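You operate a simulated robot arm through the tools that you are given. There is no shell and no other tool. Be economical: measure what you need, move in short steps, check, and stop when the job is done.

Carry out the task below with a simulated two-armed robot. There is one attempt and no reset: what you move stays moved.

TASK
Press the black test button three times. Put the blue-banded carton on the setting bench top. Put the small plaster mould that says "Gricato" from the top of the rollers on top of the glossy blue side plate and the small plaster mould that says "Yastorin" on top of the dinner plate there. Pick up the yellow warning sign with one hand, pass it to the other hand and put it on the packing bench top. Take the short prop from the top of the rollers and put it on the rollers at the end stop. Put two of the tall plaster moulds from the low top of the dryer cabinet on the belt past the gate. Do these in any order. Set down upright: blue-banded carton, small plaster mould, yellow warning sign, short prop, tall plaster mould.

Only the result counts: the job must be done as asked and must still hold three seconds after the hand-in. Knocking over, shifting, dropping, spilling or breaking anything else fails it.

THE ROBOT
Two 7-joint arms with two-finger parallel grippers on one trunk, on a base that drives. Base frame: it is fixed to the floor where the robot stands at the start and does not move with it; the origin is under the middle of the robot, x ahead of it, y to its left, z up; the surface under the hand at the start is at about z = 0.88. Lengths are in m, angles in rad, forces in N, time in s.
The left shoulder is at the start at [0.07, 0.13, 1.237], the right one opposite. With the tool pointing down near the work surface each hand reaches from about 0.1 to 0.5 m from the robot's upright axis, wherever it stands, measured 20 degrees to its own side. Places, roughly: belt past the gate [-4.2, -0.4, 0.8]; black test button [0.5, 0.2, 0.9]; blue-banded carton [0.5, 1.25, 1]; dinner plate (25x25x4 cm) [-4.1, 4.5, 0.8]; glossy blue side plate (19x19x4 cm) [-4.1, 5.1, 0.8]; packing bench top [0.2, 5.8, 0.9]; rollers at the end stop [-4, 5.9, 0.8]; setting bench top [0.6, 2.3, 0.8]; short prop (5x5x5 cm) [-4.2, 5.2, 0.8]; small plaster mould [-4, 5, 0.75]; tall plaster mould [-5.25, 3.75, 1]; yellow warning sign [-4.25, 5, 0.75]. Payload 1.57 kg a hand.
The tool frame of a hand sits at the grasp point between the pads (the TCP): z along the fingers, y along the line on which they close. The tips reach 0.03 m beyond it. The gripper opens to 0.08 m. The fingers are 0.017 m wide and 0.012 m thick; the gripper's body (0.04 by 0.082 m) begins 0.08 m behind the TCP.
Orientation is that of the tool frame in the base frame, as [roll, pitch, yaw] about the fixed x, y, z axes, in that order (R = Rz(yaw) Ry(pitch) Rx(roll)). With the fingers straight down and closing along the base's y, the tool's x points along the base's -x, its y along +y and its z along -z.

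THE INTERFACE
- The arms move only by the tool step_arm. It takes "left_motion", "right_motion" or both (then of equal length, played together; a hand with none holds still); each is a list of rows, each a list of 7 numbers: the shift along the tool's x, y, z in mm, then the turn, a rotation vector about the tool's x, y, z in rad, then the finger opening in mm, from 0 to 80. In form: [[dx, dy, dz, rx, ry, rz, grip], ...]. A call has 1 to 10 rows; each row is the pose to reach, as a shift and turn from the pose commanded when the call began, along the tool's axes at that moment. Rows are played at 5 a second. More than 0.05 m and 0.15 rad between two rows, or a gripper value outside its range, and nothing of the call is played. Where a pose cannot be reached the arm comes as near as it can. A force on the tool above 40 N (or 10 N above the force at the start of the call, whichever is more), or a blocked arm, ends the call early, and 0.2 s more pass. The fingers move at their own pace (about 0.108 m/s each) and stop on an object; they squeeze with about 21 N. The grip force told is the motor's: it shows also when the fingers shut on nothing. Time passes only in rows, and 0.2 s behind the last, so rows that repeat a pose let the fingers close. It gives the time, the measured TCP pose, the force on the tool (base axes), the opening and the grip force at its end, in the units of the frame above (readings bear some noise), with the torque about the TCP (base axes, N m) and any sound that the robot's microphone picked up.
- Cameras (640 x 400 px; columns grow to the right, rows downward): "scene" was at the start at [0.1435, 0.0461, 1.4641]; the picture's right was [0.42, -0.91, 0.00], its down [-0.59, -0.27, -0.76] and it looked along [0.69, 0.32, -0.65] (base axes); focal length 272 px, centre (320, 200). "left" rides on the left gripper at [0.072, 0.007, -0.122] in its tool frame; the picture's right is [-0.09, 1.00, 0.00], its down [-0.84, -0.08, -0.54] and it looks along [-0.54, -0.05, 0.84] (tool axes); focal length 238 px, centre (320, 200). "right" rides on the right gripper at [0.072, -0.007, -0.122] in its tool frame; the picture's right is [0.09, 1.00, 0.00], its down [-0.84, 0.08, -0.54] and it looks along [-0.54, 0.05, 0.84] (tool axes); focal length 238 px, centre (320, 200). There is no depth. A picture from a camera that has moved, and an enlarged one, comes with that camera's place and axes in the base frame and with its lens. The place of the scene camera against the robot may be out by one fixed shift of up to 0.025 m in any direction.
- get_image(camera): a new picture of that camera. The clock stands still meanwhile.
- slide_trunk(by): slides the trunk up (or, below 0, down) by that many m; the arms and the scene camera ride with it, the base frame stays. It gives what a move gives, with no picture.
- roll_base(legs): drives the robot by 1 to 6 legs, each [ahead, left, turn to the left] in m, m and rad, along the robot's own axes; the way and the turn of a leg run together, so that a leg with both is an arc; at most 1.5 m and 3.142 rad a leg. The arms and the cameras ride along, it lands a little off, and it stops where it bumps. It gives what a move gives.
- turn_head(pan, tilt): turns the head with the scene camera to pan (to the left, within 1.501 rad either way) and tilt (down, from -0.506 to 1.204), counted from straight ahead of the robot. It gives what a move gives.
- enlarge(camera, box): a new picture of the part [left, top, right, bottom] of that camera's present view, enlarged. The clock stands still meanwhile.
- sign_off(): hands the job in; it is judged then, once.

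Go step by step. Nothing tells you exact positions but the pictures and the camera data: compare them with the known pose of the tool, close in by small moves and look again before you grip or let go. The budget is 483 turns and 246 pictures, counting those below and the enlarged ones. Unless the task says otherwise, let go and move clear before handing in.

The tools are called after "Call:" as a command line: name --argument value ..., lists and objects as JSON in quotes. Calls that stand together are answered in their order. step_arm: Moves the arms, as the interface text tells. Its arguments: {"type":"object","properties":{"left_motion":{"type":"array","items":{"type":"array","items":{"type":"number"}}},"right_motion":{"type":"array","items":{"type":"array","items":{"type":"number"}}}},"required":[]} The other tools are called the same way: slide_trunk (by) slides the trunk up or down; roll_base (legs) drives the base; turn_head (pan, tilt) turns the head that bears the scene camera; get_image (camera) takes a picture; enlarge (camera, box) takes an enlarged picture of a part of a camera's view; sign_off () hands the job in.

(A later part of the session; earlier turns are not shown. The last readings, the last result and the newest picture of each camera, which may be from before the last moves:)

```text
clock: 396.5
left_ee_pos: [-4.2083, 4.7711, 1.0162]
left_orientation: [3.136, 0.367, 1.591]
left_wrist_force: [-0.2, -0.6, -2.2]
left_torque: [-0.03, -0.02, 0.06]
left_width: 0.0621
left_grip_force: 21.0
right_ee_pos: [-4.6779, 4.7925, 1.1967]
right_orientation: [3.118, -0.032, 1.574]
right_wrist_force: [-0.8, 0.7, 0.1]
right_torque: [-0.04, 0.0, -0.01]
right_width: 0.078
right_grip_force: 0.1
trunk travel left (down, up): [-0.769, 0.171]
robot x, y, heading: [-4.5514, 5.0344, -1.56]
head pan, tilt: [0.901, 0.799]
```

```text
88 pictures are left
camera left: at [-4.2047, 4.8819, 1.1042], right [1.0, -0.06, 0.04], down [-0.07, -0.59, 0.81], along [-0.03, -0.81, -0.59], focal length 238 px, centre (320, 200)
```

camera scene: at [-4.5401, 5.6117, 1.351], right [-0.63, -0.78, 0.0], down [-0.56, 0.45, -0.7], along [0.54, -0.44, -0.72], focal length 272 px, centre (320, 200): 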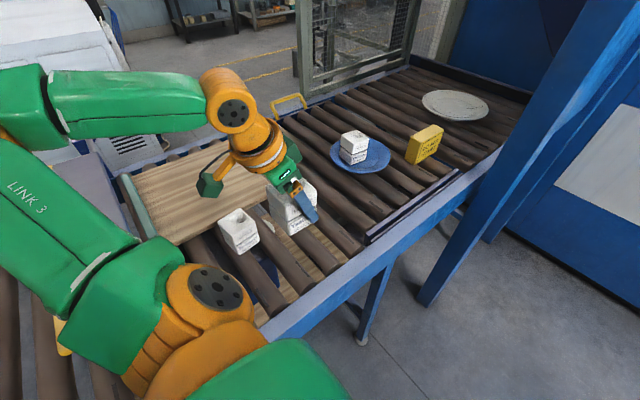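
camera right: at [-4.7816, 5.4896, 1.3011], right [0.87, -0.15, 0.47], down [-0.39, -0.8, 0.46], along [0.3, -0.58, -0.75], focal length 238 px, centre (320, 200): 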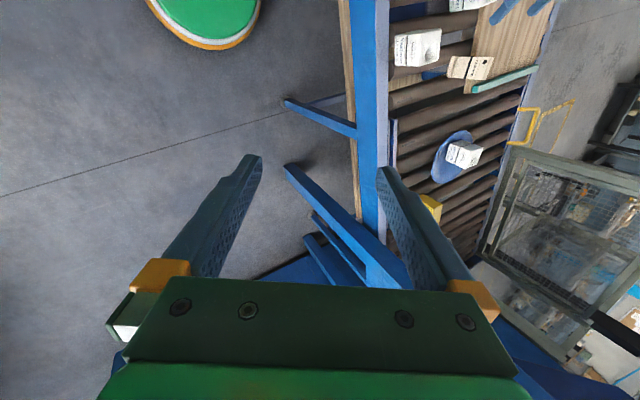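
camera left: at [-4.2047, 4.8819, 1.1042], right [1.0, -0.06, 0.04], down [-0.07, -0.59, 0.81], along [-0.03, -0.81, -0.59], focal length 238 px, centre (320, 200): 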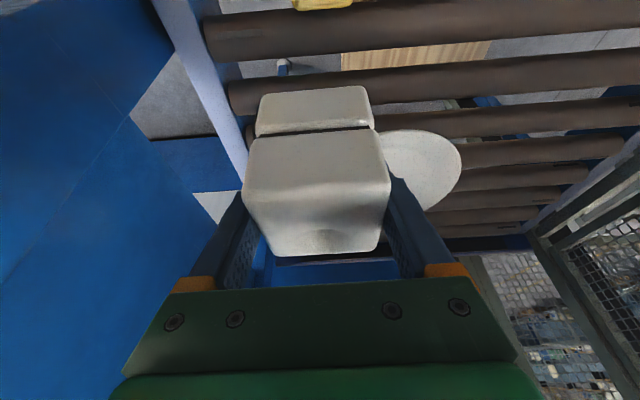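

I nudge 2 cm ahead, then swing the tilted hand toward the plate, turning it into the reach direction.

Call:
roll_base --legs '[[0.02, 0, -0.01]]'

Call:
step_arm --left_motion '[[-31, 19, 12, -0.05, 0, -0.131, 45], [-61, 38, 23, -0.1, 0, -0.261, 45], [-92, 57, 35, -0.15, 0, -0.392, 45], [-122, 76, 47, -0.2, 0, -0.522, 45], [-152, 95, 58, -0.251, 0, -0.653, 45]]'

Call:
get_image --camera "left"

Call:
get_image --camera "scene"

```text
clock: 397.4
left_ee_pos: [-4.2051, 4.768, 1.0134]
left_orientation: [3.139, 0.363, 1.604]
left_wrist_force: [0.6, 1.0, -2.8]
left_torque: [0.0, 0.01, -0.02]
left_width: 0.0621
left_grip_force: 21.1
right_ee_pos: [-4.6739, 4.7844, 1.1954]
right_orientation: [3.12, -0.037, 1.585]
right_wrist_force: [0.5, -0.3, -0.5]
right_torque: [-0.04, 0.0, 0.01]
right_width: 0.0783
right_grip_force: 0.0
trunk travel left (down, up): [-0.769, 0.171]
robot x, y, heading: [-4.5508, 5.0302, -1.551]
head pan, tilt: [0.901, 0.799]
stopped in leg 1: the robot was blocked; the commanded pose is now the measured one
```

```text
clock: 398.6
left_ee_pos: [-4.1034, 4.6059, 1.0117]
left_orientation: [3.138, 0.365, 2.303]
left_wrist_force: [0.9, -0.3, -2.6]
left_torque: [0.0, 0.01, -0.03]
left_width: 0.0622
left_grip_force: 20.7
right_ee_pos: [-4.6756, 4.7823, 1.1951]
right_orientation: [3.121, -0.038, 1.584]
right_wrist_force: [-0.3, -0.2, -0.6]
right_torque: [0.0, -0.01, 0.01]
right_width: 0.0779
right_grip_force: 0.0
trunk travel left (down, up): [-0.769, 0.171]
robot x, y, heading: [-4.5546, 5.03, -1.552]
head pan, tilt: [0.901, 0.799]
```

```text
87 pictures are left
camera left: at [-4.1742, 4.6928, 1.1004], right [0.8, 0.6, 0.04], down [0.34, -0.49, 0.8], along [0.5, -0.63, -0.59], focal length 238 px, centre (320, 200)
```

left: 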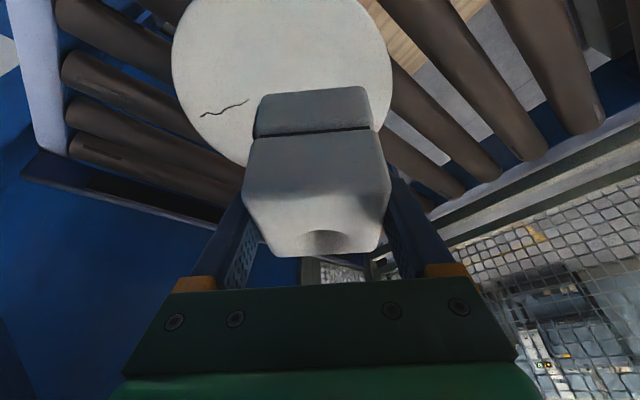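

```text
86 pictures are left
camera scene: at [-4.4715, 4.9392, 1.3506], right [-0.6, -0.8, 0.0], down [-0.57, 0.43, -0.7], along [0.56, -0.42, -0.72], focal length 272 px, centre (320, 200)
```

scene: 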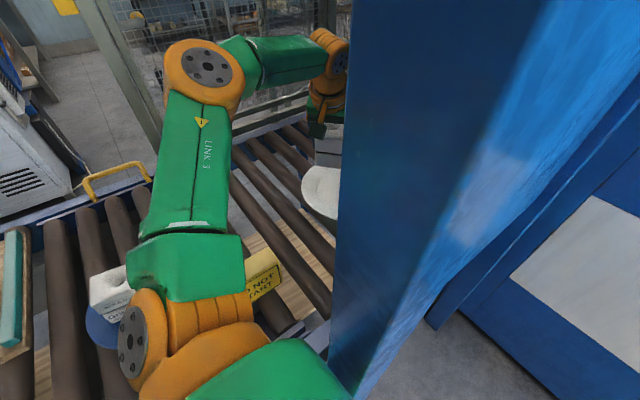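

The base touched the panel leg and stopped there, but the hand reaches well. I shift 2.5 cm further toward the plate centre (≈[−4.10,4.56]) and lower partway.

Call:
step_arm --left_motion '[[5, -5, 34, 0, 0, 0, 45], [10, -10, 68, 0, 0, 0, 45], [16, -15, 101, 0, 0, 0, 45]]'

Call:
get_image --camera "left"

```text
clock: 399.4
left_ee_pos: [-4.1024, 4.5841, 0.9126]
left_orientation: [3.139, 0.366, 2.302]
left_wrist_force: [-0.3, 0.6, -2.5]
left_torque: [-0.03, -0.03, 0.0]
left_width: 0.062
left_grip_force: 20.9
right_ee_pos: [-4.6747, 4.7844, 1.1956]
right_orientation: [3.12, -0.037, 1.584]
right_wrist_force: [0.2, -0.1, 0.1]
right_torque: [0.0, -0.03, -0.02]
right_width: 0.078
right_grip_force: 0.1
trunk travel left (down, up): [-0.769, 0.171]
robot x, y, heading: [-4.5538, 5.0288, -1.548]
head pan, tilt: [0.901, 0.799]
```

```text
85 pictures are left
camera left: at [-4.1732, 4.6704, 1.0016], right [0.8, 0.6, 0.04], down [0.33, -0.49, 0.81], along [0.5, -0.63, -0.59], focal length 238 px, centre (320, 200)
```

left: 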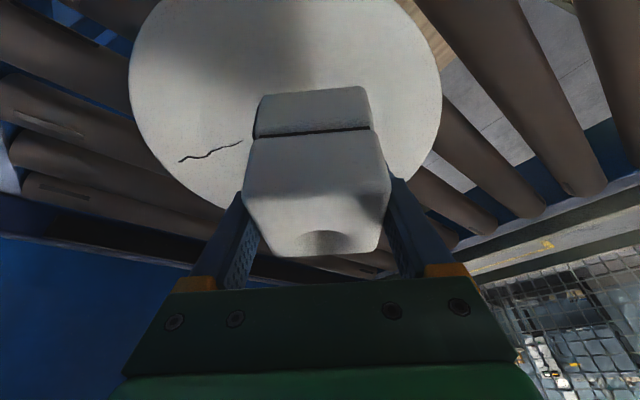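

Still in reach. I centre a little more and lower to just above contact, then in millimetre steps.

Call:
step_arm --left_motion '[[3, -11, 10, 0, 0, 0, 45], [5, -22, 20, 0, 0, 0, 45], [9, -22, 34, 0, 0, 0, 45], [10, -22, 37, 0, 0, 0, 45], [11, -22, 40, 0, 0, 0, 45], [12, -22, 43, 0, 0, 0, 45], [14, -22, 46, 0, 0, 0, 45], [15, -22, 49, 0, 0, 0, 45]]'

Call:
get_image --camera "left"

```text
clock: 401.2
left_ee_pos: [-4.1163, 4.5849, 0.8768]
left_orientation: [3.135, 0.366, 2.302]
left_wrist_force: [0.3, -0.2, -3.5]
left_torque: [-0.05, -0.06, 0.01]
left_width: 0.062
left_grip_force: 21.4
left hand out of reach, approached as far as the arm can: row 2, 3, 4, 5, 6, 7, 8
right_ee_pos: [-4.6758, 4.7851, 1.1957]
right_orientation: [3.12, -0.034, 1.585]
right_wrist_force: [0.6, -0.1, -0.2]
right_torque: [0.0, 0.01, -0.02]
right_width: 0.078
right_grip_force: 0.1
trunk travel left (down, up): [-0.769, 0.171]
robot x, y, heading: [-4.5548, 5.0333, -1.547]
head pan, tilt: [0.901, 0.799]
```

```text
84 pictures are left
camera left: at [-4.1869, 4.6706, 0.9659], right [0.8, 0.6, 0.04], down [0.33, -0.49, 0.81], along [0.5, -0.63, -0.59], focal length 238 px, centre (320, 200)
```

left: 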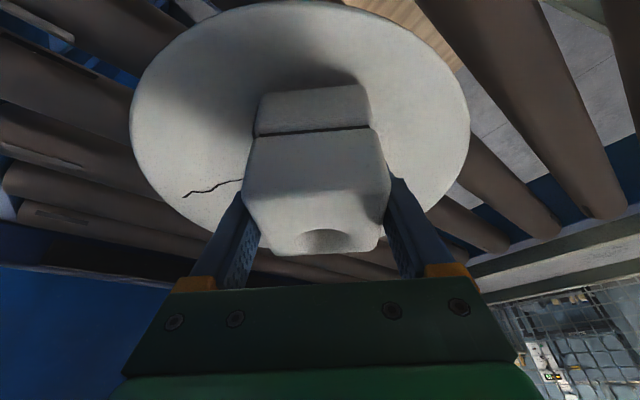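

Over the plate; the arm is at its limit, so I use the trunk for the last bit downward.

Call:
slide_trunk --by -0.006

```text
clock: 401.8
left_ee_pos: [-4.1186, 4.585, 0.8739]
left_orientation: [3.137, 0.37, 2.302]
left_wrist_force: [2.6, -1.9, 10.0]
left_torque: [0.62, -0.1, -0.11]
left_width: 0.0617
left_grip_force: 21.6
right_ee_pos: [-4.6768, 4.7877, 1.191]
right_orientation: [3.117, -0.033, 1.584]
right_wrist_force: [0.5, -0.6, 0.8]
right_torque: [-0.03, -0.02, 0.02]
right_width: 0.0778
right_grip_force: 0.1
trunk travel left (down, up): [-0.763, 0.177]
robot x, y, heading: [-4.5546, 5.0331, -1.547]
head pan, tilt: [0.901, 0.799]
```

Contact on the plate (≈12 N). I open slowly and withdraw along the fingers.

Call:
step_arm --left_motion '[[0, 0, 0, 0, 0, 0, 55], [0, 0, 0, 0, 0, 0, 66], [0, 0, 0, 0, 0, 0, 76], [0, 0, 0, 0, 0, 0, 78]]'

Call:
step_arm --left_motion '[[-2, 0, -20, 0, 0, 0, 78], [-4, 0, -50, 0, 0, 0, 78], [-6, 0, -90, 0, 0, 0, 78], [-8, 0, -130, 0, 0, 0, 78]]'

Call:
get_image --camera "left"

```text
clock: 402.8
left_ee_pos: [-4.1162, 4.5838, 0.8712]
left_orientation: [3.137, 0.365, 2.302]
left_wrist_force: [0.3, -0.7, -0.5]
left_torque: [0.0, 0.03, -0.01]
left_width: 0.078
left_grip_force: 0.1
right_ee_pos: [-4.6746, 4.7862, 1.1898]
right_orientation: [3.12, -0.035, 1.586]
right_wrist_force: [0.0, -0.8, -0.6]
right_torque: [-0.03, -0.02, 0.0]
right_width: 0.078
right_grip_force: 0.1
trunk travel left (down, up): [-0.763, 0.177]
robot x, y, heading: [-4.555, 5.0307, -1.549]
head pan, tilt: [0.901, 0.799]
```

```text
clock: 403.8
left_ee_pos: [-4.1434, 4.6149, 0.9974]
left_orientation: [3.139, 0.367, 2.304]
left_wrist_force: [0.4, 0.1, -0.4]
left_torque: [-0.01, -0.02, 0.01]
left_width: 0.0778
left_grip_force: 0.1
right_ee_pos: [-4.6758, 4.7866, 1.1904]
right_orientation: [3.121, -0.033, 1.585]
right_wrist_force: [-0.3, 0.4, 0.4]
right_torque: [0.01, 0.01, 0.0]
right_width: 0.078
right_grip_force: 0.0
trunk travel left (down, up): [-0.763, 0.177]
robot x, y, heading: [-4.5531, 5.0301, -1.551]
head pan, tilt: [0.901, 0.799]
```

```text
83 pictures are left
camera left: at [-4.2147, 4.7011, 1.0864], right [0.8, 0.6, 0.04], down [0.33, -0.49, 0.81], along [0.5, -0.63, -0.59], focal length 238 px, centre (320, 200)
```

left: 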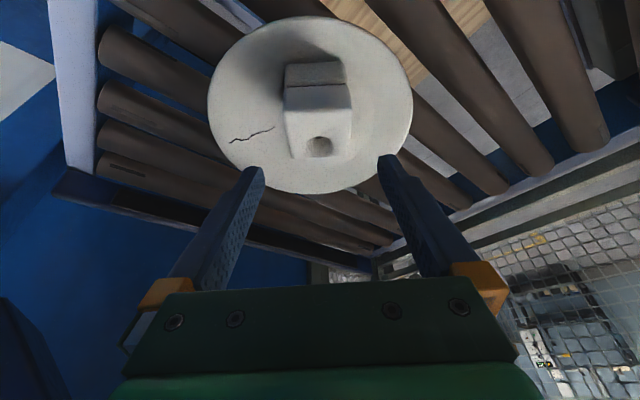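

Yastorin stands upright on the dinner plate. Next the sign: I withdraw the hand, straighten it, and back off the panel leg.

Call:
step_arm --left_motion '[[10, 10, -40, 0.02, 0, 0.05, 78], [40, 27, -70, 0.07, 0, 0.18, 78], [65, 45, -95, 0.12, 0, 0.31, 78], [90, 63, -120, 0.17, 0, 0.44, 78], [112, 80, -140, 0.22, 0, 0.57, 78], [134, 97, -158, 0.261, 0, 0.682, 78]]'

Call:
roll_base --legs '[[-0.08, 0, -0.02]]'

Call:
step_arm --left_motion '[[0, 0, 0, 0, 0.12, 0, 80], [0, 0, 0, 0, 0.24, 0, 80], [0, 0, 0, 0, 0.365, 0, 80]]'

Call:
get_image --camera "left"

Call:
turn_head --pan 1.0 --tilt 0.85

Call:
get_image --camera "scene"

```text
clock: 405.2
left_ee_pos: [-4.1932, 4.8147, 1.095]
left_orientation: [3.135, 0.365, 1.569]
left_wrist_force: [0.6, 0.7, -0.7]
left_torque: [-0.01, -0.01, -0.01]
left_width: 0.0779
left_grip_force: 0.2
right_ee_pos: [-4.6763, 4.7865, 1.1903]
right_orientation: [3.119, -0.034, 1.583]
right_wrist_force: [0.1, 0.1, -0.5]
right_torque: [0.01, -0.01, 0.0]
right_width: 0.0781
right_grip_force: 0.1
trunk travel left (down, up): [-0.763, 0.177]
robot x, y, heading: [-4.5515, 5.0337, -1.548]
head pan, tilt: [0.901, 0.799]
```

```text
clock: 406.2
left_ee_pos: [-4.2136, 4.8577, 1.0941]
left_orientation: [3.14, 0.363, 1.519]
left_wrist_force: [0.7, -0.1, 0.7]
left_torque: [-0.02, 0.0, -0.02]
left_width: 0.0784
left_grip_force: 0.0
right_ee_pos: [-4.6979, 4.8582, 1.1895]
right_orientation: [3.124, -0.034, 1.526]
right_wrist_force: [0.1, -1.3, 0.9]
right_torque: [0.04, 0.02, 0.01]
right_width: 0.0781
right_grip_force: 0.0
trunk travel left (down, up): [-0.763, 0.177]
robot x, y, heading: [-4.5695, 5.0936, -1.611]
head pan, tilt: [0.901, 0.799]
```

```text
clock: 407.0
left_ee_pos: [-4.2176, 4.8575, 1.0977]
left_orientation: [3.137, -0.003, 1.517]
left_wrist_force: [0.2, 0.2, 0.0]
left_torque: [0.04, -0.01, -0.01]
left_width: 0.08
left_grip_force: 0.0
right_ee_pos: [-4.7017, 4.8574, 1.1902]
right_orientation: [3.119, -0.036, 1.529]
right_wrist_force: [0.1, -0.9, 0.6]
right_torque: [0.02, -0.03, -0.03]
right_width: 0.078
right_grip_force: 0.0
trunk travel left (down, up): [-0.763, 0.177]
robot x, y, heading: [-4.5665, 5.0957, -1.606]
head pan, tilt: [0.901, 0.799]
```

```text
82 pictures are left
camera left: at [-4.2076, 4.9283, 1.2192], right [0.99, -0.15, 0.0], down [-0.12, -0.83, 0.54], along [-0.08, -0.53, -0.84], focal length 238 px, centre (320, 200)
```

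left: 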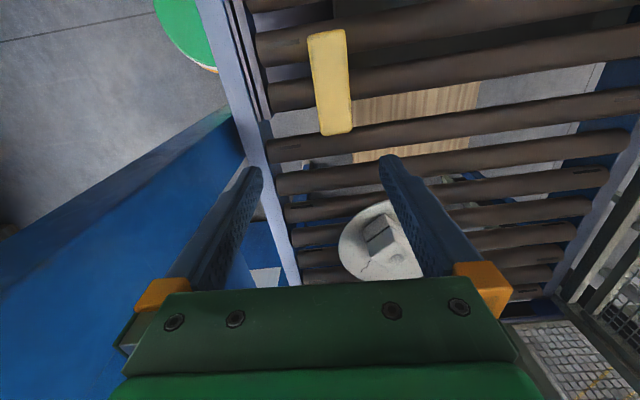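

```text
clock: 407.7
left_ee_pos: [-4.2167, 4.8552, 1.0973]
left_orientation: [3.137, 0.0, 1.517]
left_wrist_force: [-0.3, -0.2, 0.1]
left_torque: [0.0, 0.0, 0.0]
left_width: 0.0798
left_grip_force: 0.0
right_ee_pos: [-4.7004, 4.8581, 1.1901]
right_orientation: [3.118, -0.034, 1.527]
right_wrist_force: [-0.3, -0.1, -0.6]
right_torque: [-0.05, 0.0, 0.01]
right_width: 0.0781
right_grip_force: 0.1
trunk travel left (down, up): [-0.763, 0.177]
robot x, y, heading: [-4.5667, 5.0945, -1.608]
head pan, tilt: [1.0, 0.85]
```

```text
81 pictures are left
camera scene: at [-4.4863, 5.0115, 1.341], right [-0.57, -0.82, 0.0], down [-0.62, 0.43, -0.66], along [0.54, -0.38, -0.75], focal length 272 px, centre (320, 200)
```

scene: 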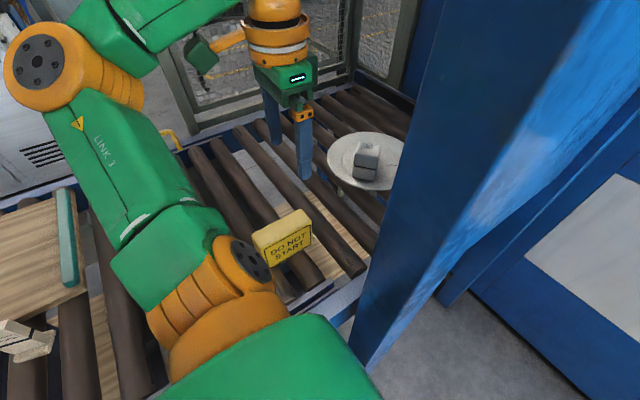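

The sign's top measures about 4.4 x 12 cm, centre ≈[−4.199,4.882]. I grip it near its +y end so that the other end stays free for the right hand.

Call:
step_arm --left_motion '[[28, 8, 20, 0, 0, -0.025, 80], [57, 15, 50, 0, 0, -0.05, 80], [57, 15, 95, 0, 0, -0.05, 80], [57, 15, 140, 0, 0, -0.05, 80]]'

Call:
get_image --camera "left"

```text
clock: 408.7
left_ee_pos: [-4.1981, 4.9152, 0.9556]
left_orientation: [3.137, 0.001, 1.565]
left_wrist_force: [-0.9, 0.2, -0.8]
left_torque: [-0.06, 0.0, -0.01]
left_width: 0.0801
left_grip_force: 0.1
right_ee_pos: [-4.6997, 4.8579, 1.1894]
right_orientation: [3.118, -0.034, 1.527]
right_wrist_force: [0.9, 0.3, 0.1]
right_torque: [0.04, 0.0, 0.01]
right_width: 0.0782
right_grip_force: 0.0
trunk travel left (down, up): [-0.763, 0.177]
robot x, y, heading: [-4.5673, 5.0989, -1.604]
head pan, tilt: [1.0, 0.85]
```

```text
80 pictures are left
camera left: at [-4.1928, 4.9865, 1.0791], right [1.0, -0.1, 0.0], down [-0.08, -0.84, 0.54], along [-0.05, -0.54, -0.84], focal length 238 px, centre (320, 200)
```

left: 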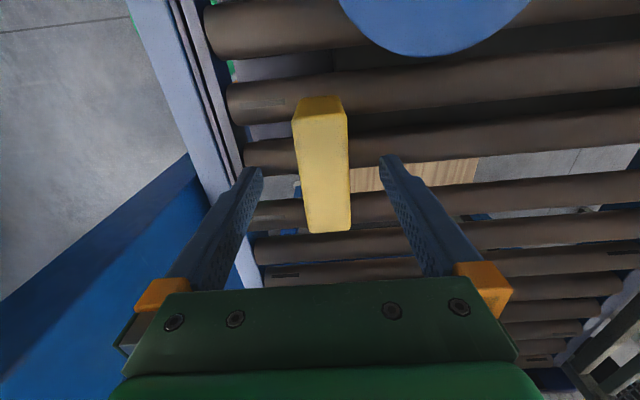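

Aligned. I lower around the sign's end and close.

Call:
step_arm --left_motion '[[0, 0, 40, 0, 0, 0, 80], [0, 0, 80, 0, 0, 0, 80], [0, 0, 103, 0, 0, 0, 80], [0, 0, 103, 0, 0, 0, 60], [0, 0, 103, 0, 0, 0, 40], [0, 0, 103, 0, 0, 0, 30], [0, 0, 103, 0, 0, 0, 30]]'

Call:
step_arm --left_motion '[[0, 0, -10, 0, 0, 0, 30], [0, 0, -50, 0, 0, 0, 30], [0, 0, -95, 0, 0, 0, 30], [0, 0, -140, 0, 0, 0, 30], [0, 0, -185, 0, 0, 0, 30], [0, 0, -230, 0, 0, 0, 30]]'

Call:
get_image --camera "left"

```text
clock: 410.3
left_ee_pos: [-4.1974, 4.9136, 0.8528]
left_orientation: [3.137, 0.0, 1.566]
left_wrist_force: [0.0, 0.0, 0.3]
left_torque: [0.04, 0.01, -0.04]
left_width: 0.0448
left_grip_force: 20.7
right_ee_pos: [-4.7008, 4.8577, 1.1902]
right_orientation: [3.12, -0.035, 1.528]
right_wrist_force: [-0.2, -0.3, -0.2]
right_torque: [-0.01, 0.02, 0.01]
right_width: 0.0776
right_grip_force: 0.0
trunk travel left (down, up): [-0.763, 0.177]
robot x, y, heading: [-4.5695, 5.0932, -1.604]
head pan, tilt: [1.0, 0.85]
```

```text
clock: 411.7
left_ee_pos: [-4.1942, 4.9119, 1.0828]
left_orientation: [3.139, -0.003, 1.566]
left_wrist_force: [0.6, -0.2, -1.4]
left_torque: [0.07, -0.01, 0.01]
left_width: 0.045
left_grip_force: 20.6
right_ee_pos: [-4.7001, 4.8563, 1.1889]
right_orientation: [3.119, -0.036, 1.527]
right_wrist_force: [0.2, 0.1, -0.6]
right_torque: [-0.01, 0.01, 0.0]
right_width: 0.078
right_grip_force: 0.0
trunk travel left (down, up): [-0.763, 0.177]
robot x, y, heading: [-4.5626, 5.0955, -1.604]
head pan, tilt: [1.0, 0.85]
```

```text
79 pictures are left
camera left: at [-4.1893, 4.983, 1.2063], right [1.0, -0.1, 0.0], down [-0.08, -0.84, 0.54], along [-0.05, -0.54, -0.84], focal length 238 px, centre (320, 200)
```

left: 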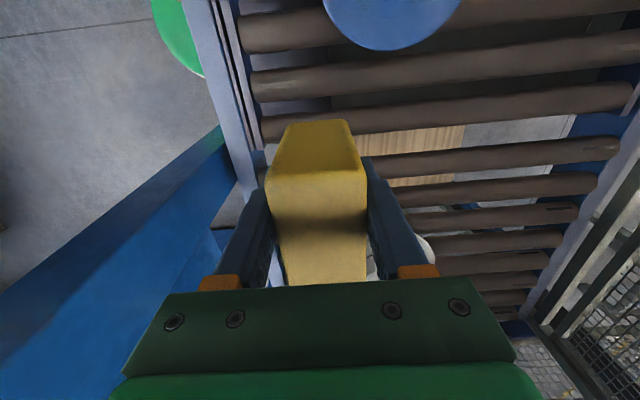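

Held. I back away, then move out to the free floor for the hand-over.

Call:
roll_base --legs '[[-0.15, 0, 0.03], [0, -0.55, 0]]'

Call:
step_arm --left_motion '[[-15, -25, 0, 0, 0, 0.147, 30], [-30, -50, -5, 0, 0, 0.294, 30], [-45, -75, -10, 0, 0, 0.441, 30], [-60, -100, -15, 0, 0, 0.588, 30], [-75, -125, -20, 0, 0, 0.735, 30], [-90, -150, -25, 0, 0, 0.882, 30], [-105, -175, -30, 0, 0, 1.029, 30], [-120, -200, -35, 0, 0, 1.176, 30], [-130, -220, -40, 0, 0, 1.323, 30], [-140, -235, -40, 0, 0, 1.47, 30]]'

Call:
turn_head --pan 0.0 --tilt 0.75

Call:
get_image --camera "scene"

```text
clock: 412.7
left_ee_pos: [-4.2295, 4.8734, 1.0833]
left_orientation: [3.138, -0.001, 1.422]
left_wrist_force: [0.6, 1.0, -1.7]
left_torque: [0.03, -0.04, 0.03]
left_width: 0.0449
left_grip_force: 21.0
right_ee_pos: [-4.7367, 4.8916, 1.19]
right_orientation: [3.12, -0.035, 1.383]
right_wrist_force: [0.0, -0.1, 0.1]
right_torque: [-0.05, 0.02, 0.04]
right_width: 0.0779
right_grip_force: 0.1
trunk travel left (down, up): [-0.763, 0.177]
robot x, y, heading: [-4.5668, 5.106, -1.753]
head pan, tilt: [1.0, 0.85]
stopped in leg 1: the robot was blocked; the commanded pose is now the measured one
```

```text
clock: 414.0
left_ee_pos: [-4.3485, 4.8141, 1.0983]
left_orientation: [-3.139, -0.01, 0.67]
left_wrist_force: [34.7, 5.7, -4.0]
left_torque: [0.19, 0.47, 1.85]
left_width: 0.0643
left_grip_force: 20.7
right_ee_pos: [-4.7178, 4.8925, 1.1924]
right_orientation: [3.134, -0.028, 1.391]
right_wrist_force: [-1.2, -0.4, -0.3]
right_torque: [-0.02, 0.01, -0.01]
right_width: 0.0781
right_grip_force: 0.0
trunk travel left (down, up): [-0.763, 0.177]
robot x, y, heading: [-4.5705, 5.1077, -1.738]
head pan, tilt: [1.0, 0.85]
stopped in row 6 (left hand): the force on the tool passed its limit at 54 N (the readings are from after the stop); the commanded pose is now the measured one
```

```text
clock: 415.3
left_ee_pos: [-4.3482, 4.8139, 1.0985]
left_orientation: [-3.137, -0.002, 0.661]
left_wrist_force: [39.5, 5.7, 0.0]
left_torque: [0.01, 0.21, 2.16]
left_width: 0.0642
left_grip_force: 20.9
right_ee_pos: [-4.7153, 4.8931, 1.193]
right_orientation: [3.136, -0.031, 1.386]
right_wrist_force: [-0.1, -0.1, 0.8]
right_torque: [0.0, -0.01, 0.0]
right_width: 0.078
right_grip_force: 0.2
trunk travel left (down, up): [-0.763, 0.177]
robot x, y, heading: [-4.567, 5.1048, -1.747]
head pan, tilt: [0.0, 0.75]
```

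```text
78 pictures are left
camera scene: at [-4.5527, 4.9887, 1.3495], right [-0.98, 0.17, 0.02], down [0.1, 0.67, -0.73], along [-0.14, -0.72, -0.68], focal length 272 px, centre (320, 200)
```

scene: 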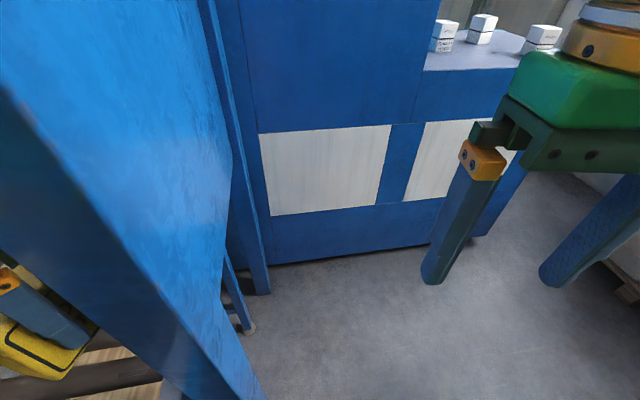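

The base was blocked while backing and the sign then met the panel post. I move the hand back away from the post first.

Call:
step_arm --left_motion '[[20, 0, 0, 0, 0, 0, 30], [55, 5, 0, 0, 0, 0, 30], [90, 10, 0, 0, 0, 0, 30], [125, 14, 0, 0, 0, 0, 30]]'

Call:
get_image --camera "left"

Call:
turn_head --pan 0.9 --tilt 0.85

Call:
get_image --camera "scene"

```text
clock: 416.3
left_ee_pos: [-4.26, 4.8768, 1.1036]
left_orientation: [3.138, -0.015, 0.659]
left_wrist_force: [0.4, 0.1, -1.5]
left_torque: [-0.06, -0.04, 0.01]
left_width: 0.0447
left_grip_force: 21.2
right_ee_pos: [-4.7362, 4.8907, 1.1904]
right_orientation: [3.121, -0.036, 1.386]
right_wrist_force: [-0.1, 0.4, -0.6]
right_torque: [-0.01, 0.0, 0.04]
right_width: 0.078
right_grip_force: 0.0
trunk travel left (down, up): [-0.763, 0.177]
robot x, y, heading: [-4.5706, 5.1083, -1.753]
head pan, tilt: [0.0, 0.75]
```

```text
77 pictures are left
camera left: at [-4.2016, 4.915, 1.2272], right [0.54, -0.84, 0.0], down [-0.72, -0.45, 0.53], along [-0.45, -0.29, -0.85], focal length 238 px, centre (320, 200)
```

left: 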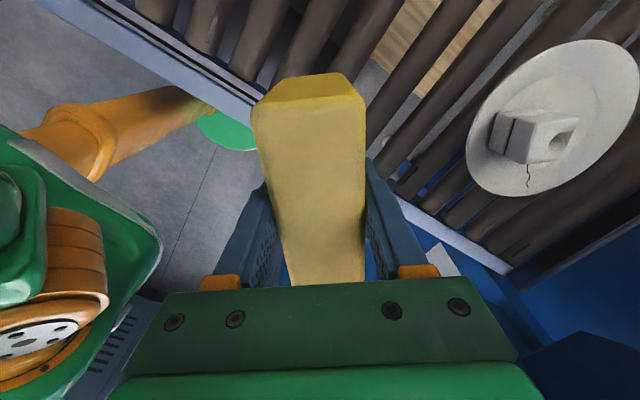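

```text
clock: 417.5
left_ee_pos: [-4.2608, 4.8746, 1.1042]
left_orientation: [3.138, -0.015, 0.659]
left_wrist_force: [-1.2, 0.3, -1.9]
left_torque: [0.0, 0.0, -0.03]
left_width: 0.0447
left_grip_force: 20.5
right_ee_pos: [-4.7364, 4.8896, 1.191]
right_orientation: [3.12, -0.035, 1.386]
right_wrist_force: [-0.5, 0.6, 0.4]
right_torque: [0.0, 0.04, -0.01]
right_width: 0.078
right_grip_force: 0.1
trunk travel left (down, up): [-0.763, 0.177]
robot x, y, heading: [-4.5674, 5.1065, -1.748]
head pan, tilt: [0.901, 0.85]
```

```text
76 pictures are left
camera scene: at [-4.5092, 5.0084, 1.3409], right [-0.75, -0.66, 0.0], down [-0.5, 0.56, -0.66], along [0.44, -0.49, -0.75], focal length 272 px, centre (320, 200)
```

scene: 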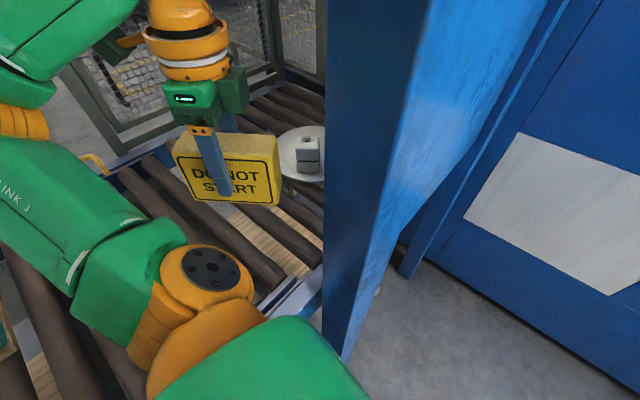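

The sign is still upright and well held, now nearer its middle. I bring the hand away from the post (+y) before freeing the base.

Call:
step_arm --left_motion '[[30, -24, -5, 0, 0, 0, 30], [60, -48, -10, 0, 0, 0, 30], [90, -72, -10, 0, 0, 0, 30], [105, -84, -10, 0, 0, 0, 30]]'

```text
clock: 418.5
left_ee_pos: [-4.2327, 4.9596, 1.0961]
left_orientation: [3.139, -0.014, 0.66]
left_wrist_force: [-0.6, 0.1, -1.8]
left_torque: [0.01, -0.01, 0.01]
left_width: 0.0447
left_grip_force: 21.0
left hand out of reach, approached as far as the arm can: row 3, 4
right_ee_pos: [-4.7366, 4.8901, 1.1898]
right_orientation: [3.119, -0.035, 1.386]
right_wrist_force: [0.6, 0.2, -0.2]
right_torque: [0.01, 0.01, 0.0]
right_width: 0.078
right_grip_force: 0.0
trunk travel left (down, up): [-0.763, 0.177]
robot x, y, heading: [-4.5692, 5.104, -1.745]
head pan, tilt: [0.901, 0.85]
```

Enough clearance now. I strafe right, away from the legs.

Call:
roll_base --legs '[[0, -0.3, 0]]'

```text
clock: 420.5
left_ee_pos: [-4.5244, 5.0112, 1.0972]
left_orientation: [3.139, -0.015, 0.657]
left_wrist_force: [0.4, -0.2, -2.4]
left_torque: [0.02, 0.0, -0.01]
left_width: 0.0448
left_grip_force: 20.8
right_ee_pos: [-5.0295, 4.9423, 1.1898]
right_orientation: [3.12, -0.035, 1.385]
right_wrist_force: [0.3, -0.5, 0.1]
right_torque: [0.0, 0.04, 0.0]
right_width: 0.0778
right_grip_force: 0.0
trunk travel left (down, up): [-0.763, 0.177]
robot x, y, heading: [-4.8623, 5.1554, -1.749]
head pan, tilt: [0.901, 0.85]
```

Free. I move a bit farther out and straighten the heading.

Call:
roll_base --legs '[[0, -0.25, 0], [0, 0, 0.18]]'

```text
clock: 423.1
left_ee_pos: [-4.7534, 5.1189, 1.0967]
left_orientation: [3.139, -0.015, 0.84]
left_wrist_force: [-0.4, 0.8, -1.9]
left_torque: [0.0, -0.02, 0.07]
left_width: 0.0446
left_grip_force: 21.0
right_ee_pos: [-5.2382, 4.961, 1.1896]
right_orientation: [3.119, -0.035, 1.566]
right_wrist_force: [-0.4, -0.7, 0.6]
right_torque: [-0.03, -0.01, -0.03]
right_width: 0.078
right_grip_force: 0.0
trunk travel left (down, up): [-0.763, 0.177]
robot x, y, heading: [-5.1156, 5.2046, -1.567]
head pan, tilt: [0.901, 0.85]
```

Now I bring the sign in front with its free end pointing inward, camera outward, and turn the right hand mirror-wise.

Call:
step_arm --left_motion '[[-37, -4, 0, 0, 0, 0.084, 30], [-73, -8, 0, 0, 0, 0.168, 30], [-109, -12, 0, 0, 0, 0.252, 30], [-145, -16, 0, 0, 0, 0.336, 30], [-181, -20, 0, 0, 0, 0.42, 30], [-218, -24, 0, 0, 0, 0.504, 30], [-254, -28, 0, 0, 0, 0.588, 30], [-290, -32, 0, 0, 0, 0.672, 30], [-327, -36, 0, 0, 0, 0.756, 30], [-363, -40, 0, 0, 0, 0.84, 30]]' --right_motion '[[0, -5, 0, 0, 0, -0.147, 80], [0, -10, 0, 0, 0, -0.294, 80], [0, -15, 0, 0, 0, -0.441, 80], [0, -20, 0, 0, 0, -0.588, 80], [0, -25, 0, 0, 0, -0.735, 80], [0, -30, 0, 0, 0, -0.882, 80], [0, -35, 0, 0, 0, -1.029, 80], [0, -40, 0, 0, 0, -1.176, 80], [0, -45, 0, 0, 0, -1.323, 80], [0, -50, 0, 0, 0, -1.47, 80]]'

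Call:
turn_head --pan 0.0 --tilt 0.7

Call:
get_image --camera "scene"

```text
clock: 425.2
left_ee_pos: [-4.9929, 4.8976, 1.0938]
left_orientation: [-3.134, -0.013, 0.059]
left_wrist_force: [0.5, -0.5, -1.2]
left_torque: [-0.01, -0.01, 0.0]
left_width: 0.0448
left_grip_force: 21.2
left hand out of reach, approached as far as the arm can: row 10
right_ee_pos: [-5.2429, 4.9997, 1.1473]
right_orientation: [3.105, 0.018, 3.036]
right_wrist_force: [0.1, -0.7, 0.3]
right_torque: [0.01, 0.02, 0.0]
right_width: 0.0803
right_grip_force: 0.2
right hand out of reach, approached as far as the arm can: row 7, 8, 9, 10
trunk travel left (down, up): [-0.763, 0.177]
robot x, y, heading: [-5.1138, 5.2024, -1.568]
head pan, tilt: [0.901, 0.85]
```

```text
clock: 426.4
left_ee_pos: [-4.9944, 4.8969, 1.0948]
left_orientation: [-3.134, -0.012, 0.057]
left_wrist_force: [-0.4, -0.6, -2.4]
left_torque: [-0.01, 0.03, 0.0]
left_width: 0.045
left_grip_force: 20.5
right_ee_pos: [-5.2437, 5.0004, 1.1473]
right_orientation: [3.102, 0.018, 3.034]
right_wrist_force: [-0.2, 0.5, 0.6]
right_torque: [-0.03, 0.01, -0.01]
right_width: 0.08
right_grip_force: 0.0
trunk travel left (down, up): [-0.763, 0.177]
robot x, y, heading: [-5.1108, 5.2049, -1.565]
head pan, tilt: [0.0, 0.7]
```

```text
75 pictures are left
camera scene: at [-5.0945, 5.0784, 1.3532], right [-1.0, 0.0, 0.0], down [0.0, 0.64, -0.76], along [0.0, -0.76, -0.64], focal length 272 px, centre (320, 200)
```

scene: 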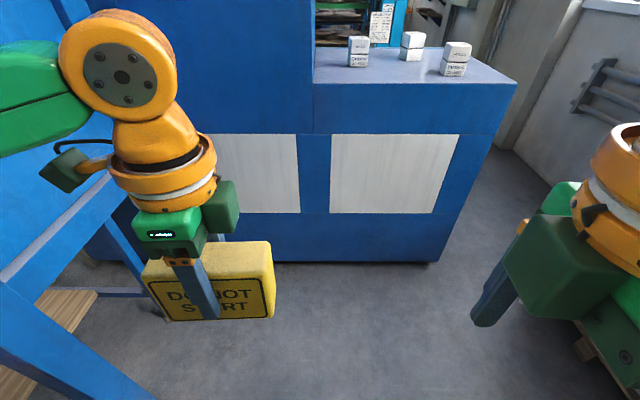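

The sign is held in front, thickness toward me. I tilt the right hand so its fingers point inward, keeping the two wrists apart.

Call:
step_arm --right_motion '[[0, 0, 0, 0, -0.14, 0, 80], [0, 0, 0, 0, -0.28, 0, 80], [0, 0, 0, 0, -0.42, 0, 80], [0, 0, 0, 0, -0.56, 0, 80], [0, 0, 0, 0, -0.7, 0, 80], [0, 0, 0, 0, -0.8, 0, 80]]'

Call:
get_image --camera "scene"

```text
clock: 427.9
left_ee_pos: [-4.9945, 4.8965, 1.0946]
left_orientation: [-3.133, -0.011, 0.056]
left_wrist_force: [-0.3, -0.4, -2.0]
left_torque: [0.01, 0.01, 0.0]
left_width: 0.0447
left_grip_force: 21.5
right_ee_pos: [-5.2006, 5.0325, 1.1902]
right_orientation: [3.089, 0.818, 2.994]
right_wrist_force: [0.4, 0.5, 0.1]
right_torque: [-0.02, -0.02, -0.01]
right_width: 0.0801
right_grip_force: 0.1
right hand out of reach, approached as far as the arm can: row 3, 4, 5, 6
trunk travel left (down, up): [-0.763, 0.177]
robot x, y, heading: [-5.1092, 5.2026, -1.563]
head pan, tilt: [0.0, 0.7]
```

```text
74 pictures are left
camera scene: at [-5.0947, 5.0786, 1.3532], right [-1.0, 0.0, 0.0], down [0.0, 0.64, -0.76], along [0.0, -0.76, -0.64], focal length 272 px, centre (320, 200)
```

scene: 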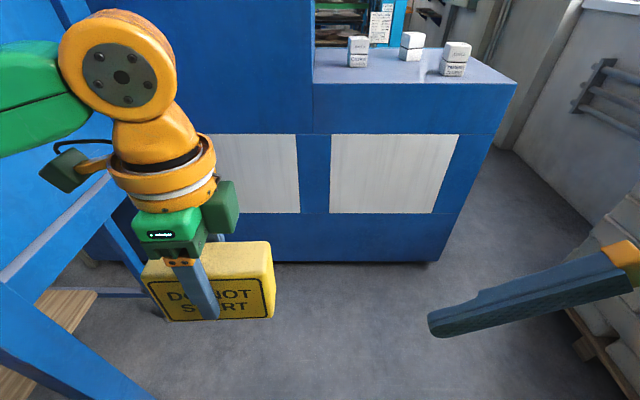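

I bring the right hand in front of the sign's free end, aligning its yaw.

Call:
step_arm --right_motion '[[-10, -32, 28, -0.037, 0, -0.034, 80], [-20, -64, 56, -0.073, 0, -0.069, 80], [-30, -96, 84, -0.11, 0, -0.103, 80], [-40, -128, 112, -0.146, 0, -0.137, 80]]'

Call:
get_image --camera "scene"

Call:
get_image --camera "right"

```text
clock: 428.9
left_ee_pos: [-4.9945, 4.8956, 1.0934]
left_orientation: [-3.133, -0.012, 0.057]
left_wrist_force: [-0.4, 0.1, -1.3]
left_torque: [0.0, 0.03, 0.01]
left_width: 0.0448
left_grip_force: 20.8
right_ee_pos: [-5.0548, 4.9911, 1.1485]
right_orientation: [3.092, 0.824, -3.104]
right_wrist_force: [0.1, -0.4, 0.1]
right_torque: [0.0, 0.03, -0.01]
right_width: 0.0798
right_grip_force: 0.0
right hand out of reach, approached as far as the arm can: row 1, 2, 3, 4
trunk travel left (down, up): [-0.763, 0.177]
robot x, y, heading: [-5.1131, 5.2012, -1.571]
head pan, tilt: [0.0, 0.7]
```

```text
73 pictures are left
camera scene: at [-5.093, 5.0777, 1.3531], right [-1.0, 0.0, 0.0], down [0.0, 0.64, -0.76], along [0.0, -0.76, -0.64], focal length 272 px, centre (320, 200)
```

scene: 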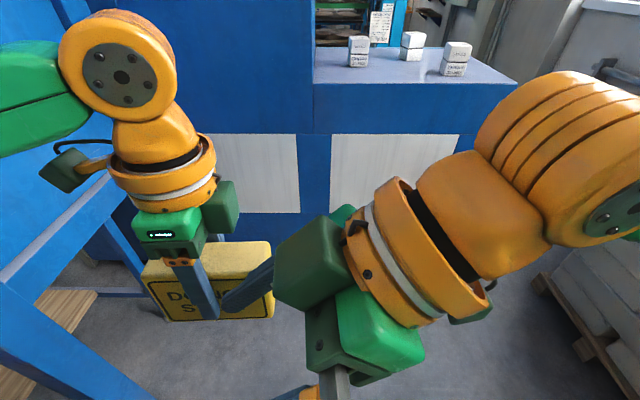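

```text
72 pictures are left
camera right: at [-5.1914, 4.9729, 1.1777], right [-0.14, 0.99, -0.03], down [0.17, 0.06, 0.98], along [0.98, 0.13, -0.17], focal length 238 px, centre (320, 200)
```

right: 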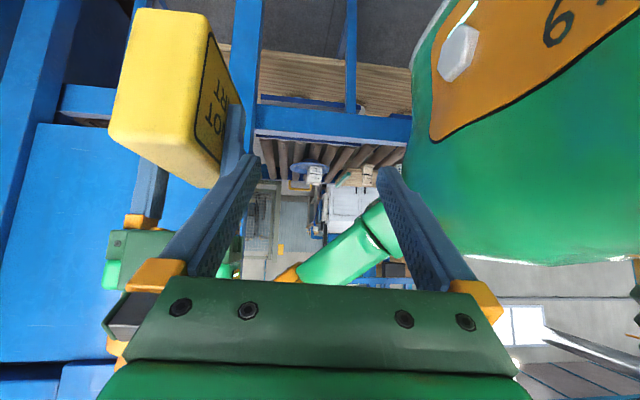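

The right hand cannot get that far ahead; I withdraw it slightly and bring the left hand with the sign closer to me instead.

Call:
step_arm --right_motion '[[0, 0, -40, 0, 0, 0, 80], [0, 0, -80, 0, 0, 0, 80]]'

Call:
step_arm --left_motion '[[0, -25, 0, 0, 0, 0, 30], [0, -50, 0, 0, 0, 0, 30], [0, -75, 0, 0, 0, 0, 30], [0, -95, 0, 0, 0, 0, 30]]'

Call:
get_image --camera "right"

```text
clock: 429.4
left_ee_pos: [-4.9958, 4.8962, 1.0941]
left_orientation: [-3.132, -0.013, 0.056]
left_wrist_force: [-0.3, 0.4, -1.6]
left_torque: [0.04, -0.02, 0.0]
left_width: 0.0449
left_grip_force: 20.8
right_ee_pos: [-5.1081, 5.0038, 1.2139]
right_orientation: [3.089, 0.824, -3.088]
right_wrist_force: [-1.2, 0.4, -0.9]
right_torque: [0.02, 0.02, 0.0]
right_width: 0.0802
right_grip_force: 0.0
right hand out of reach, approached as far as the arm can: row 1, 2
trunk travel left (down, up): [-0.763, 0.177]
robot x, y, heading: [-5.1073, 5.2045, -1.559]
head pan, tilt: [0.0, 0.7]
```

```text
clock: 430.4
left_ee_pos: [-5.0006, 4.9918, 1.0967]
left_orientation: [-3.134, -0.012, 0.058]
left_wrist_force: [-0.3, -0.7, -1.8]
left_torque: [0.0, -0.05, 0.01]
left_width: 0.0451
left_grip_force: 20.6
right_ee_pos: [-5.1081, 5.0049, 1.2138]
right_orientation: [3.089, 0.824, -3.09]
right_wrist_force: [0.2, -0.5, 0.3]
right_torque: [-0.01, -0.02, 0.01]
right_width: 0.08
right_grip_force: 0.0
trunk travel left (down, up): [-0.763, 0.177]
robot x, y, heading: [-5.1151, 5.2023, -1.567]
head pan, tilt: [0.0, 0.7]
```

```text
71 pictures are left
camera right: at [-5.2434, 4.9843, 1.2436], right [-0.15, 0.99, -0.03], down [0.17, 0.06, 0.98], along [0.97, 0.14, -0.17], focal length 238 px, centre (320, 200)
```

right: 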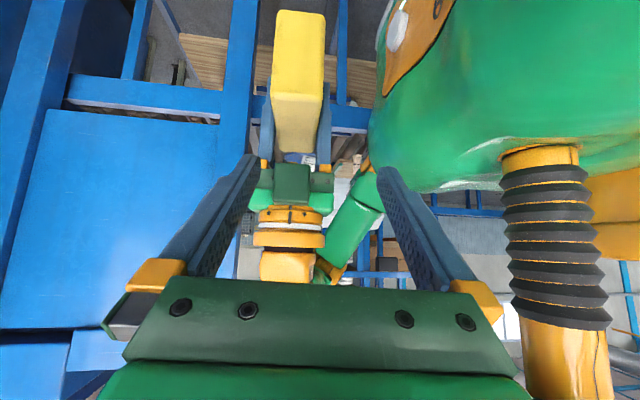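

The sign's end sits nicely between the right fingers. I shift down and then slide in along the right fingers.

Call:
step_arm --right_motion '[[20, -9, 0, 0, 0, 0, 80], [40, -18, 0, 0, 0, 0, 80], [58, -26, 0, 0, 0, 0, 80], [58, -26, 35, 0, 0, 0, 80], [58, -26, 70, 0, 0, 0, 80]]'

Call:
get_image --camera "right"

Call:
get_image --camera "scene"

```text
clock: 431.6
left_ee_pos: [-4.9993, 4.9885, 1.096]
left_orientation: [-3.132, -0.012, 0.058]
left_wrist_force: [10.7, -3.5, -12.4]
left_torque: [0.16, -0.37, 0.36]
left_width: 0.0461
left_grip_force: 21.0
right_ee_pos: [-5.0699, 5.01, 1.1208]
right_orientation: [3.087, 0.825, -3.09]
right_wrist_force: [-9.5, 4.2, 9.6]
right_torque: [-0.21, 0.01, -0.33]
right_width: 0.0763
right_grip_force: 0.0
right hand out of reach, approached as far as the arm can: row 1, 2, 3, 4, 5
trunk travel left (down, up): [-0.763, 0.177]
robot x, y, heading: [-5.1141, 5.2047, -1.565]
head pan, tilt: [0.0, 0.7]
```

```text
70 pictures are left
camera right: at [-5.2068, 4.9884, 1.1502], right [-0.15, 0.99, -0.03], down [0.16, 0.06, 0.98], along [0.97, 0.15, -0.17], focal length 238 px, centre (320, 200)
```

right: 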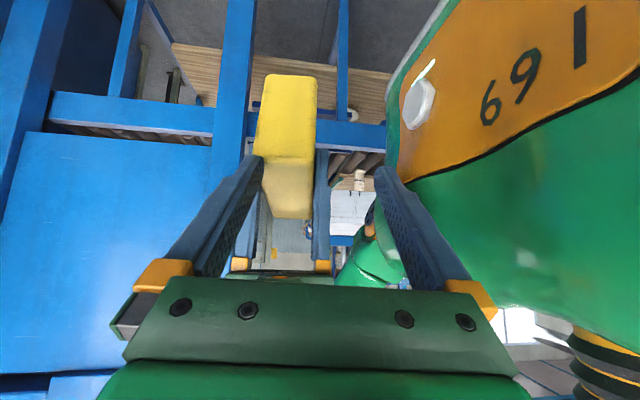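

```text
69 pictures are left
camera scene: at [-5.0936, 5.0778, 1.3531], right [-1.0, 0.0, 0.0], down [0.0, 0.64, -0.76], along [0.0, -0.76, -0.64], focal length 272 px, centre (320, 200)
```

scene: 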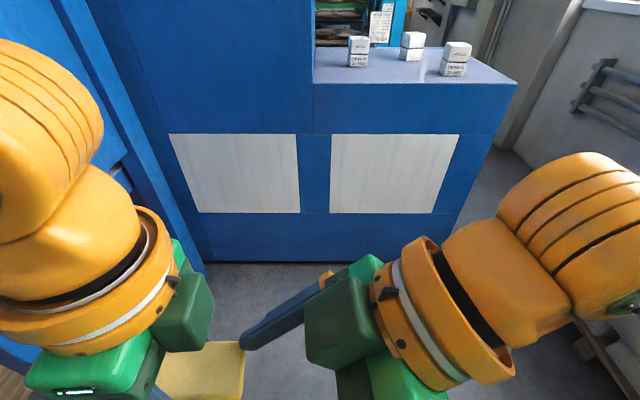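

The sign is about 2 cm off-centre between the right fingers; I move the left hand 2 cm toward me to centre it.

Call:
step_arm --left_motion '[[0, -10, 0, 0, 0, 0, 30], [0, -20, 0, 0, 0, 0, 30]]'

Call:
get_image --camera "right"

```text
clock: 432.2
left_ee_pos: [-5.0007, 5.0119, 1.0964]
left_orientation: [-3.135, -0.012, 0.056]
left_wrist_force: [-1.0, 0.9, -2.1]
left_torque: [0.02, 0.03, -0.03]
left_width: 0.0459
left_grip_force: 20.5
right_ee_pos: [-5.0705, 5.0103, 1.12]
right_orientation: [3.087, 0.825, -3.089]
right_wrist_force: [-0.2, 0.3, 0.1]
right_torque: [-0.01, -0.02, 0.02]
right_width: 0.0797
right_grip_force: 0.1
trunk travel left (down, up): [-0.763, 0.177]
robot x, y, heading: [-5.1115, 5.2033, -1.57]
head pan, tilt: [0.0, 0.7]
```

```text
68 pictures are left
camera right: at [-5.2075, 4.9894, 1.1505], right [-0.15, 0.99, -0.03], down [0.17, 0.06, 0.98], along [0.97, 0.15, -0.17], focal length 238 px, centre (320, 200)
```

right: 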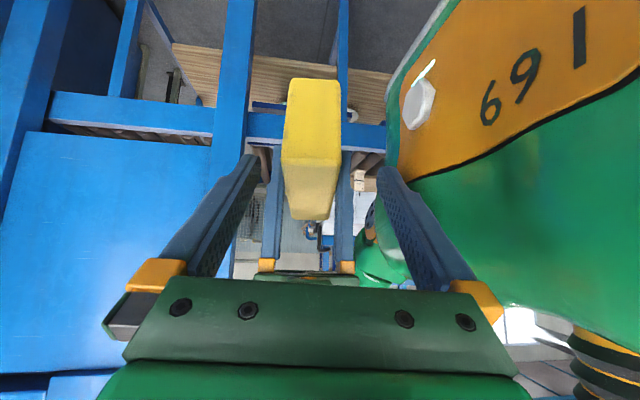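

Centred. I slide in 28 mm further and close the right gripper.

Call:
step_arm --right_motion '[[0, 0, 14, 0, 0, 0, 80], [0, 0, 28, 0, 0, 0, 80]]'

Call:
get_image --camera "right"

```text
clock: 432.9
left_ee_pos: [-4.9985, 5.011, 1.0956]
left_orientation: [-3.133, -0.011, 0.055]
left_wrist_force: [-0.1, -0.3, -2.2]
left_torque: [-0.02, 0.02, 0.0]
left_width: 0.046
left_grip_force: 21.1
right_ee_pos: [-5.0505, 5.0117, 1.1028]
right_orientation: [3.086, 0.824, -3.088]
right_wrist_force: [0.4, -0.1, -0.7]
right_torque: [-0.02, 0.02, -0.04]
right_width: 0.0798
right_grip_force: 0.1
trunk travel left (down, up): [-0.763, 0.177]
robot x, y, heading: [-5.1118, 5.2004, -1.565]
head pan, tilt: [0.0, 0.7]
```

```text
67 pictures are left
camera right: at [-5.1876, 4.9909, 1.1318], right [-0.16, 0.99, -0.03], down [0.16, 0.06, 0.98], along [0.97, 0.15, -0.17], focal length 238 px, centre (320, 200)
```

right: 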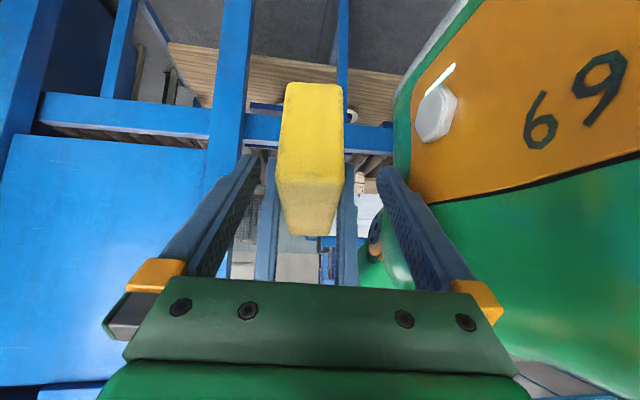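

Call:
step_arm --right_motion '[[0, 0, 9, 0, 0, 0, 80], [0, 0, 9, 0, 0, 0, 60], [0, 0, 9, 0, 0, 0, 45], [0, 0, 9, 0, 0, 0, 30], [0, 0, 9, 0, 0, 0, 30], [0, 0, 9, 0, 0, 0, 30]]'

Call:
get_image --camera "scene"

```text
clock: 434.2
left_ee_pos: [-4.9986, 5.0108, 1.0965]
left_orientation: [-3.13, -0.013, 0.056]
left_wrist_force: [8.5, 24.4, 3.7]
left_torque: [0.4, -0.04, -0.35]
left_width: 0.0446
left_grip_force: 21.1
right_ee_pos: [-5.0458, 5.0111, 1.0963]
right_orientation: [3.089, 0.825, -3.088]
right_wrist_force: [-8.6, -25.3, -5.9]
right_torque: [-0.33, 0.32, -0.85]
right_width: 0.0512
right_grip_force: 12.0
trunk travel left (down, up): [-0.763, 0.177]
robot x, y, heading: [-5.1133, 5.2014, -1.564]
head pan, tilt: [0.0, 0.7]
```

```text
66 pictures are left
camera scene: at [-5.0947, 5.0786, 1.3532], right [-1.0, 0.0, 0.0], down [0.0, 0.64, -0.76], along [0.0, -0.76, -0.64], focal length 272 px, centre (320, 200)
```

scene: 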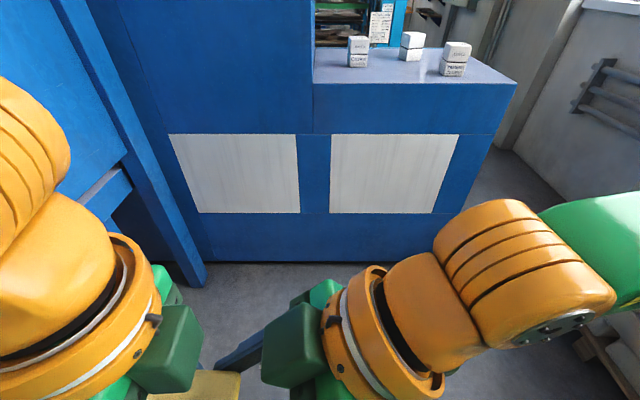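

Both hold it, with a sideways strain; I move the left hand 4 mm toward me to relax and let the right close fully.

Call:
step_arm --left_motion '[[0, -2, 0, 0, 0, 0, 30], [0, -4, 0, 0, 0, 0, 30], [0, -4, 0, 0, 0, 0, 30]]' --right_motion '[[0, 0, 0, 0, 0, 0, 30], [0, 0, 0, 0, 0, 0, 30], [0, 0, 0, 0, 0, 0, 30]]'

```text
clock: 435.1
left_ee_pos: [-4.9998, 5.0141, 1.0972]
left_orientation: [-3.133, -0.013, 0.056]
left_wrist_force: [2.6, 13.6, -12.0]
left_torque: [0.51, -0.24, 0.02]
left_width: 0.0446
left_grip_force: 21.3
right_ee_pos: [-5.0455, 5.0113, 1.0975]
right_orientation: [3.088, 0.83, -3.086]
right_wrist_force: [-2.4, -13.9, 8.8]
right_torque: [-0.48, -0.18, -0.63]
right_width: 0.0459
right_grip_force: 20.6
trunk travel left (down, up): [-0.763, 0.177]
robot x, y, heading: [-5.1125, 5.2067, -1.575]
head pan, tilt: [0.0, 0.7]
```

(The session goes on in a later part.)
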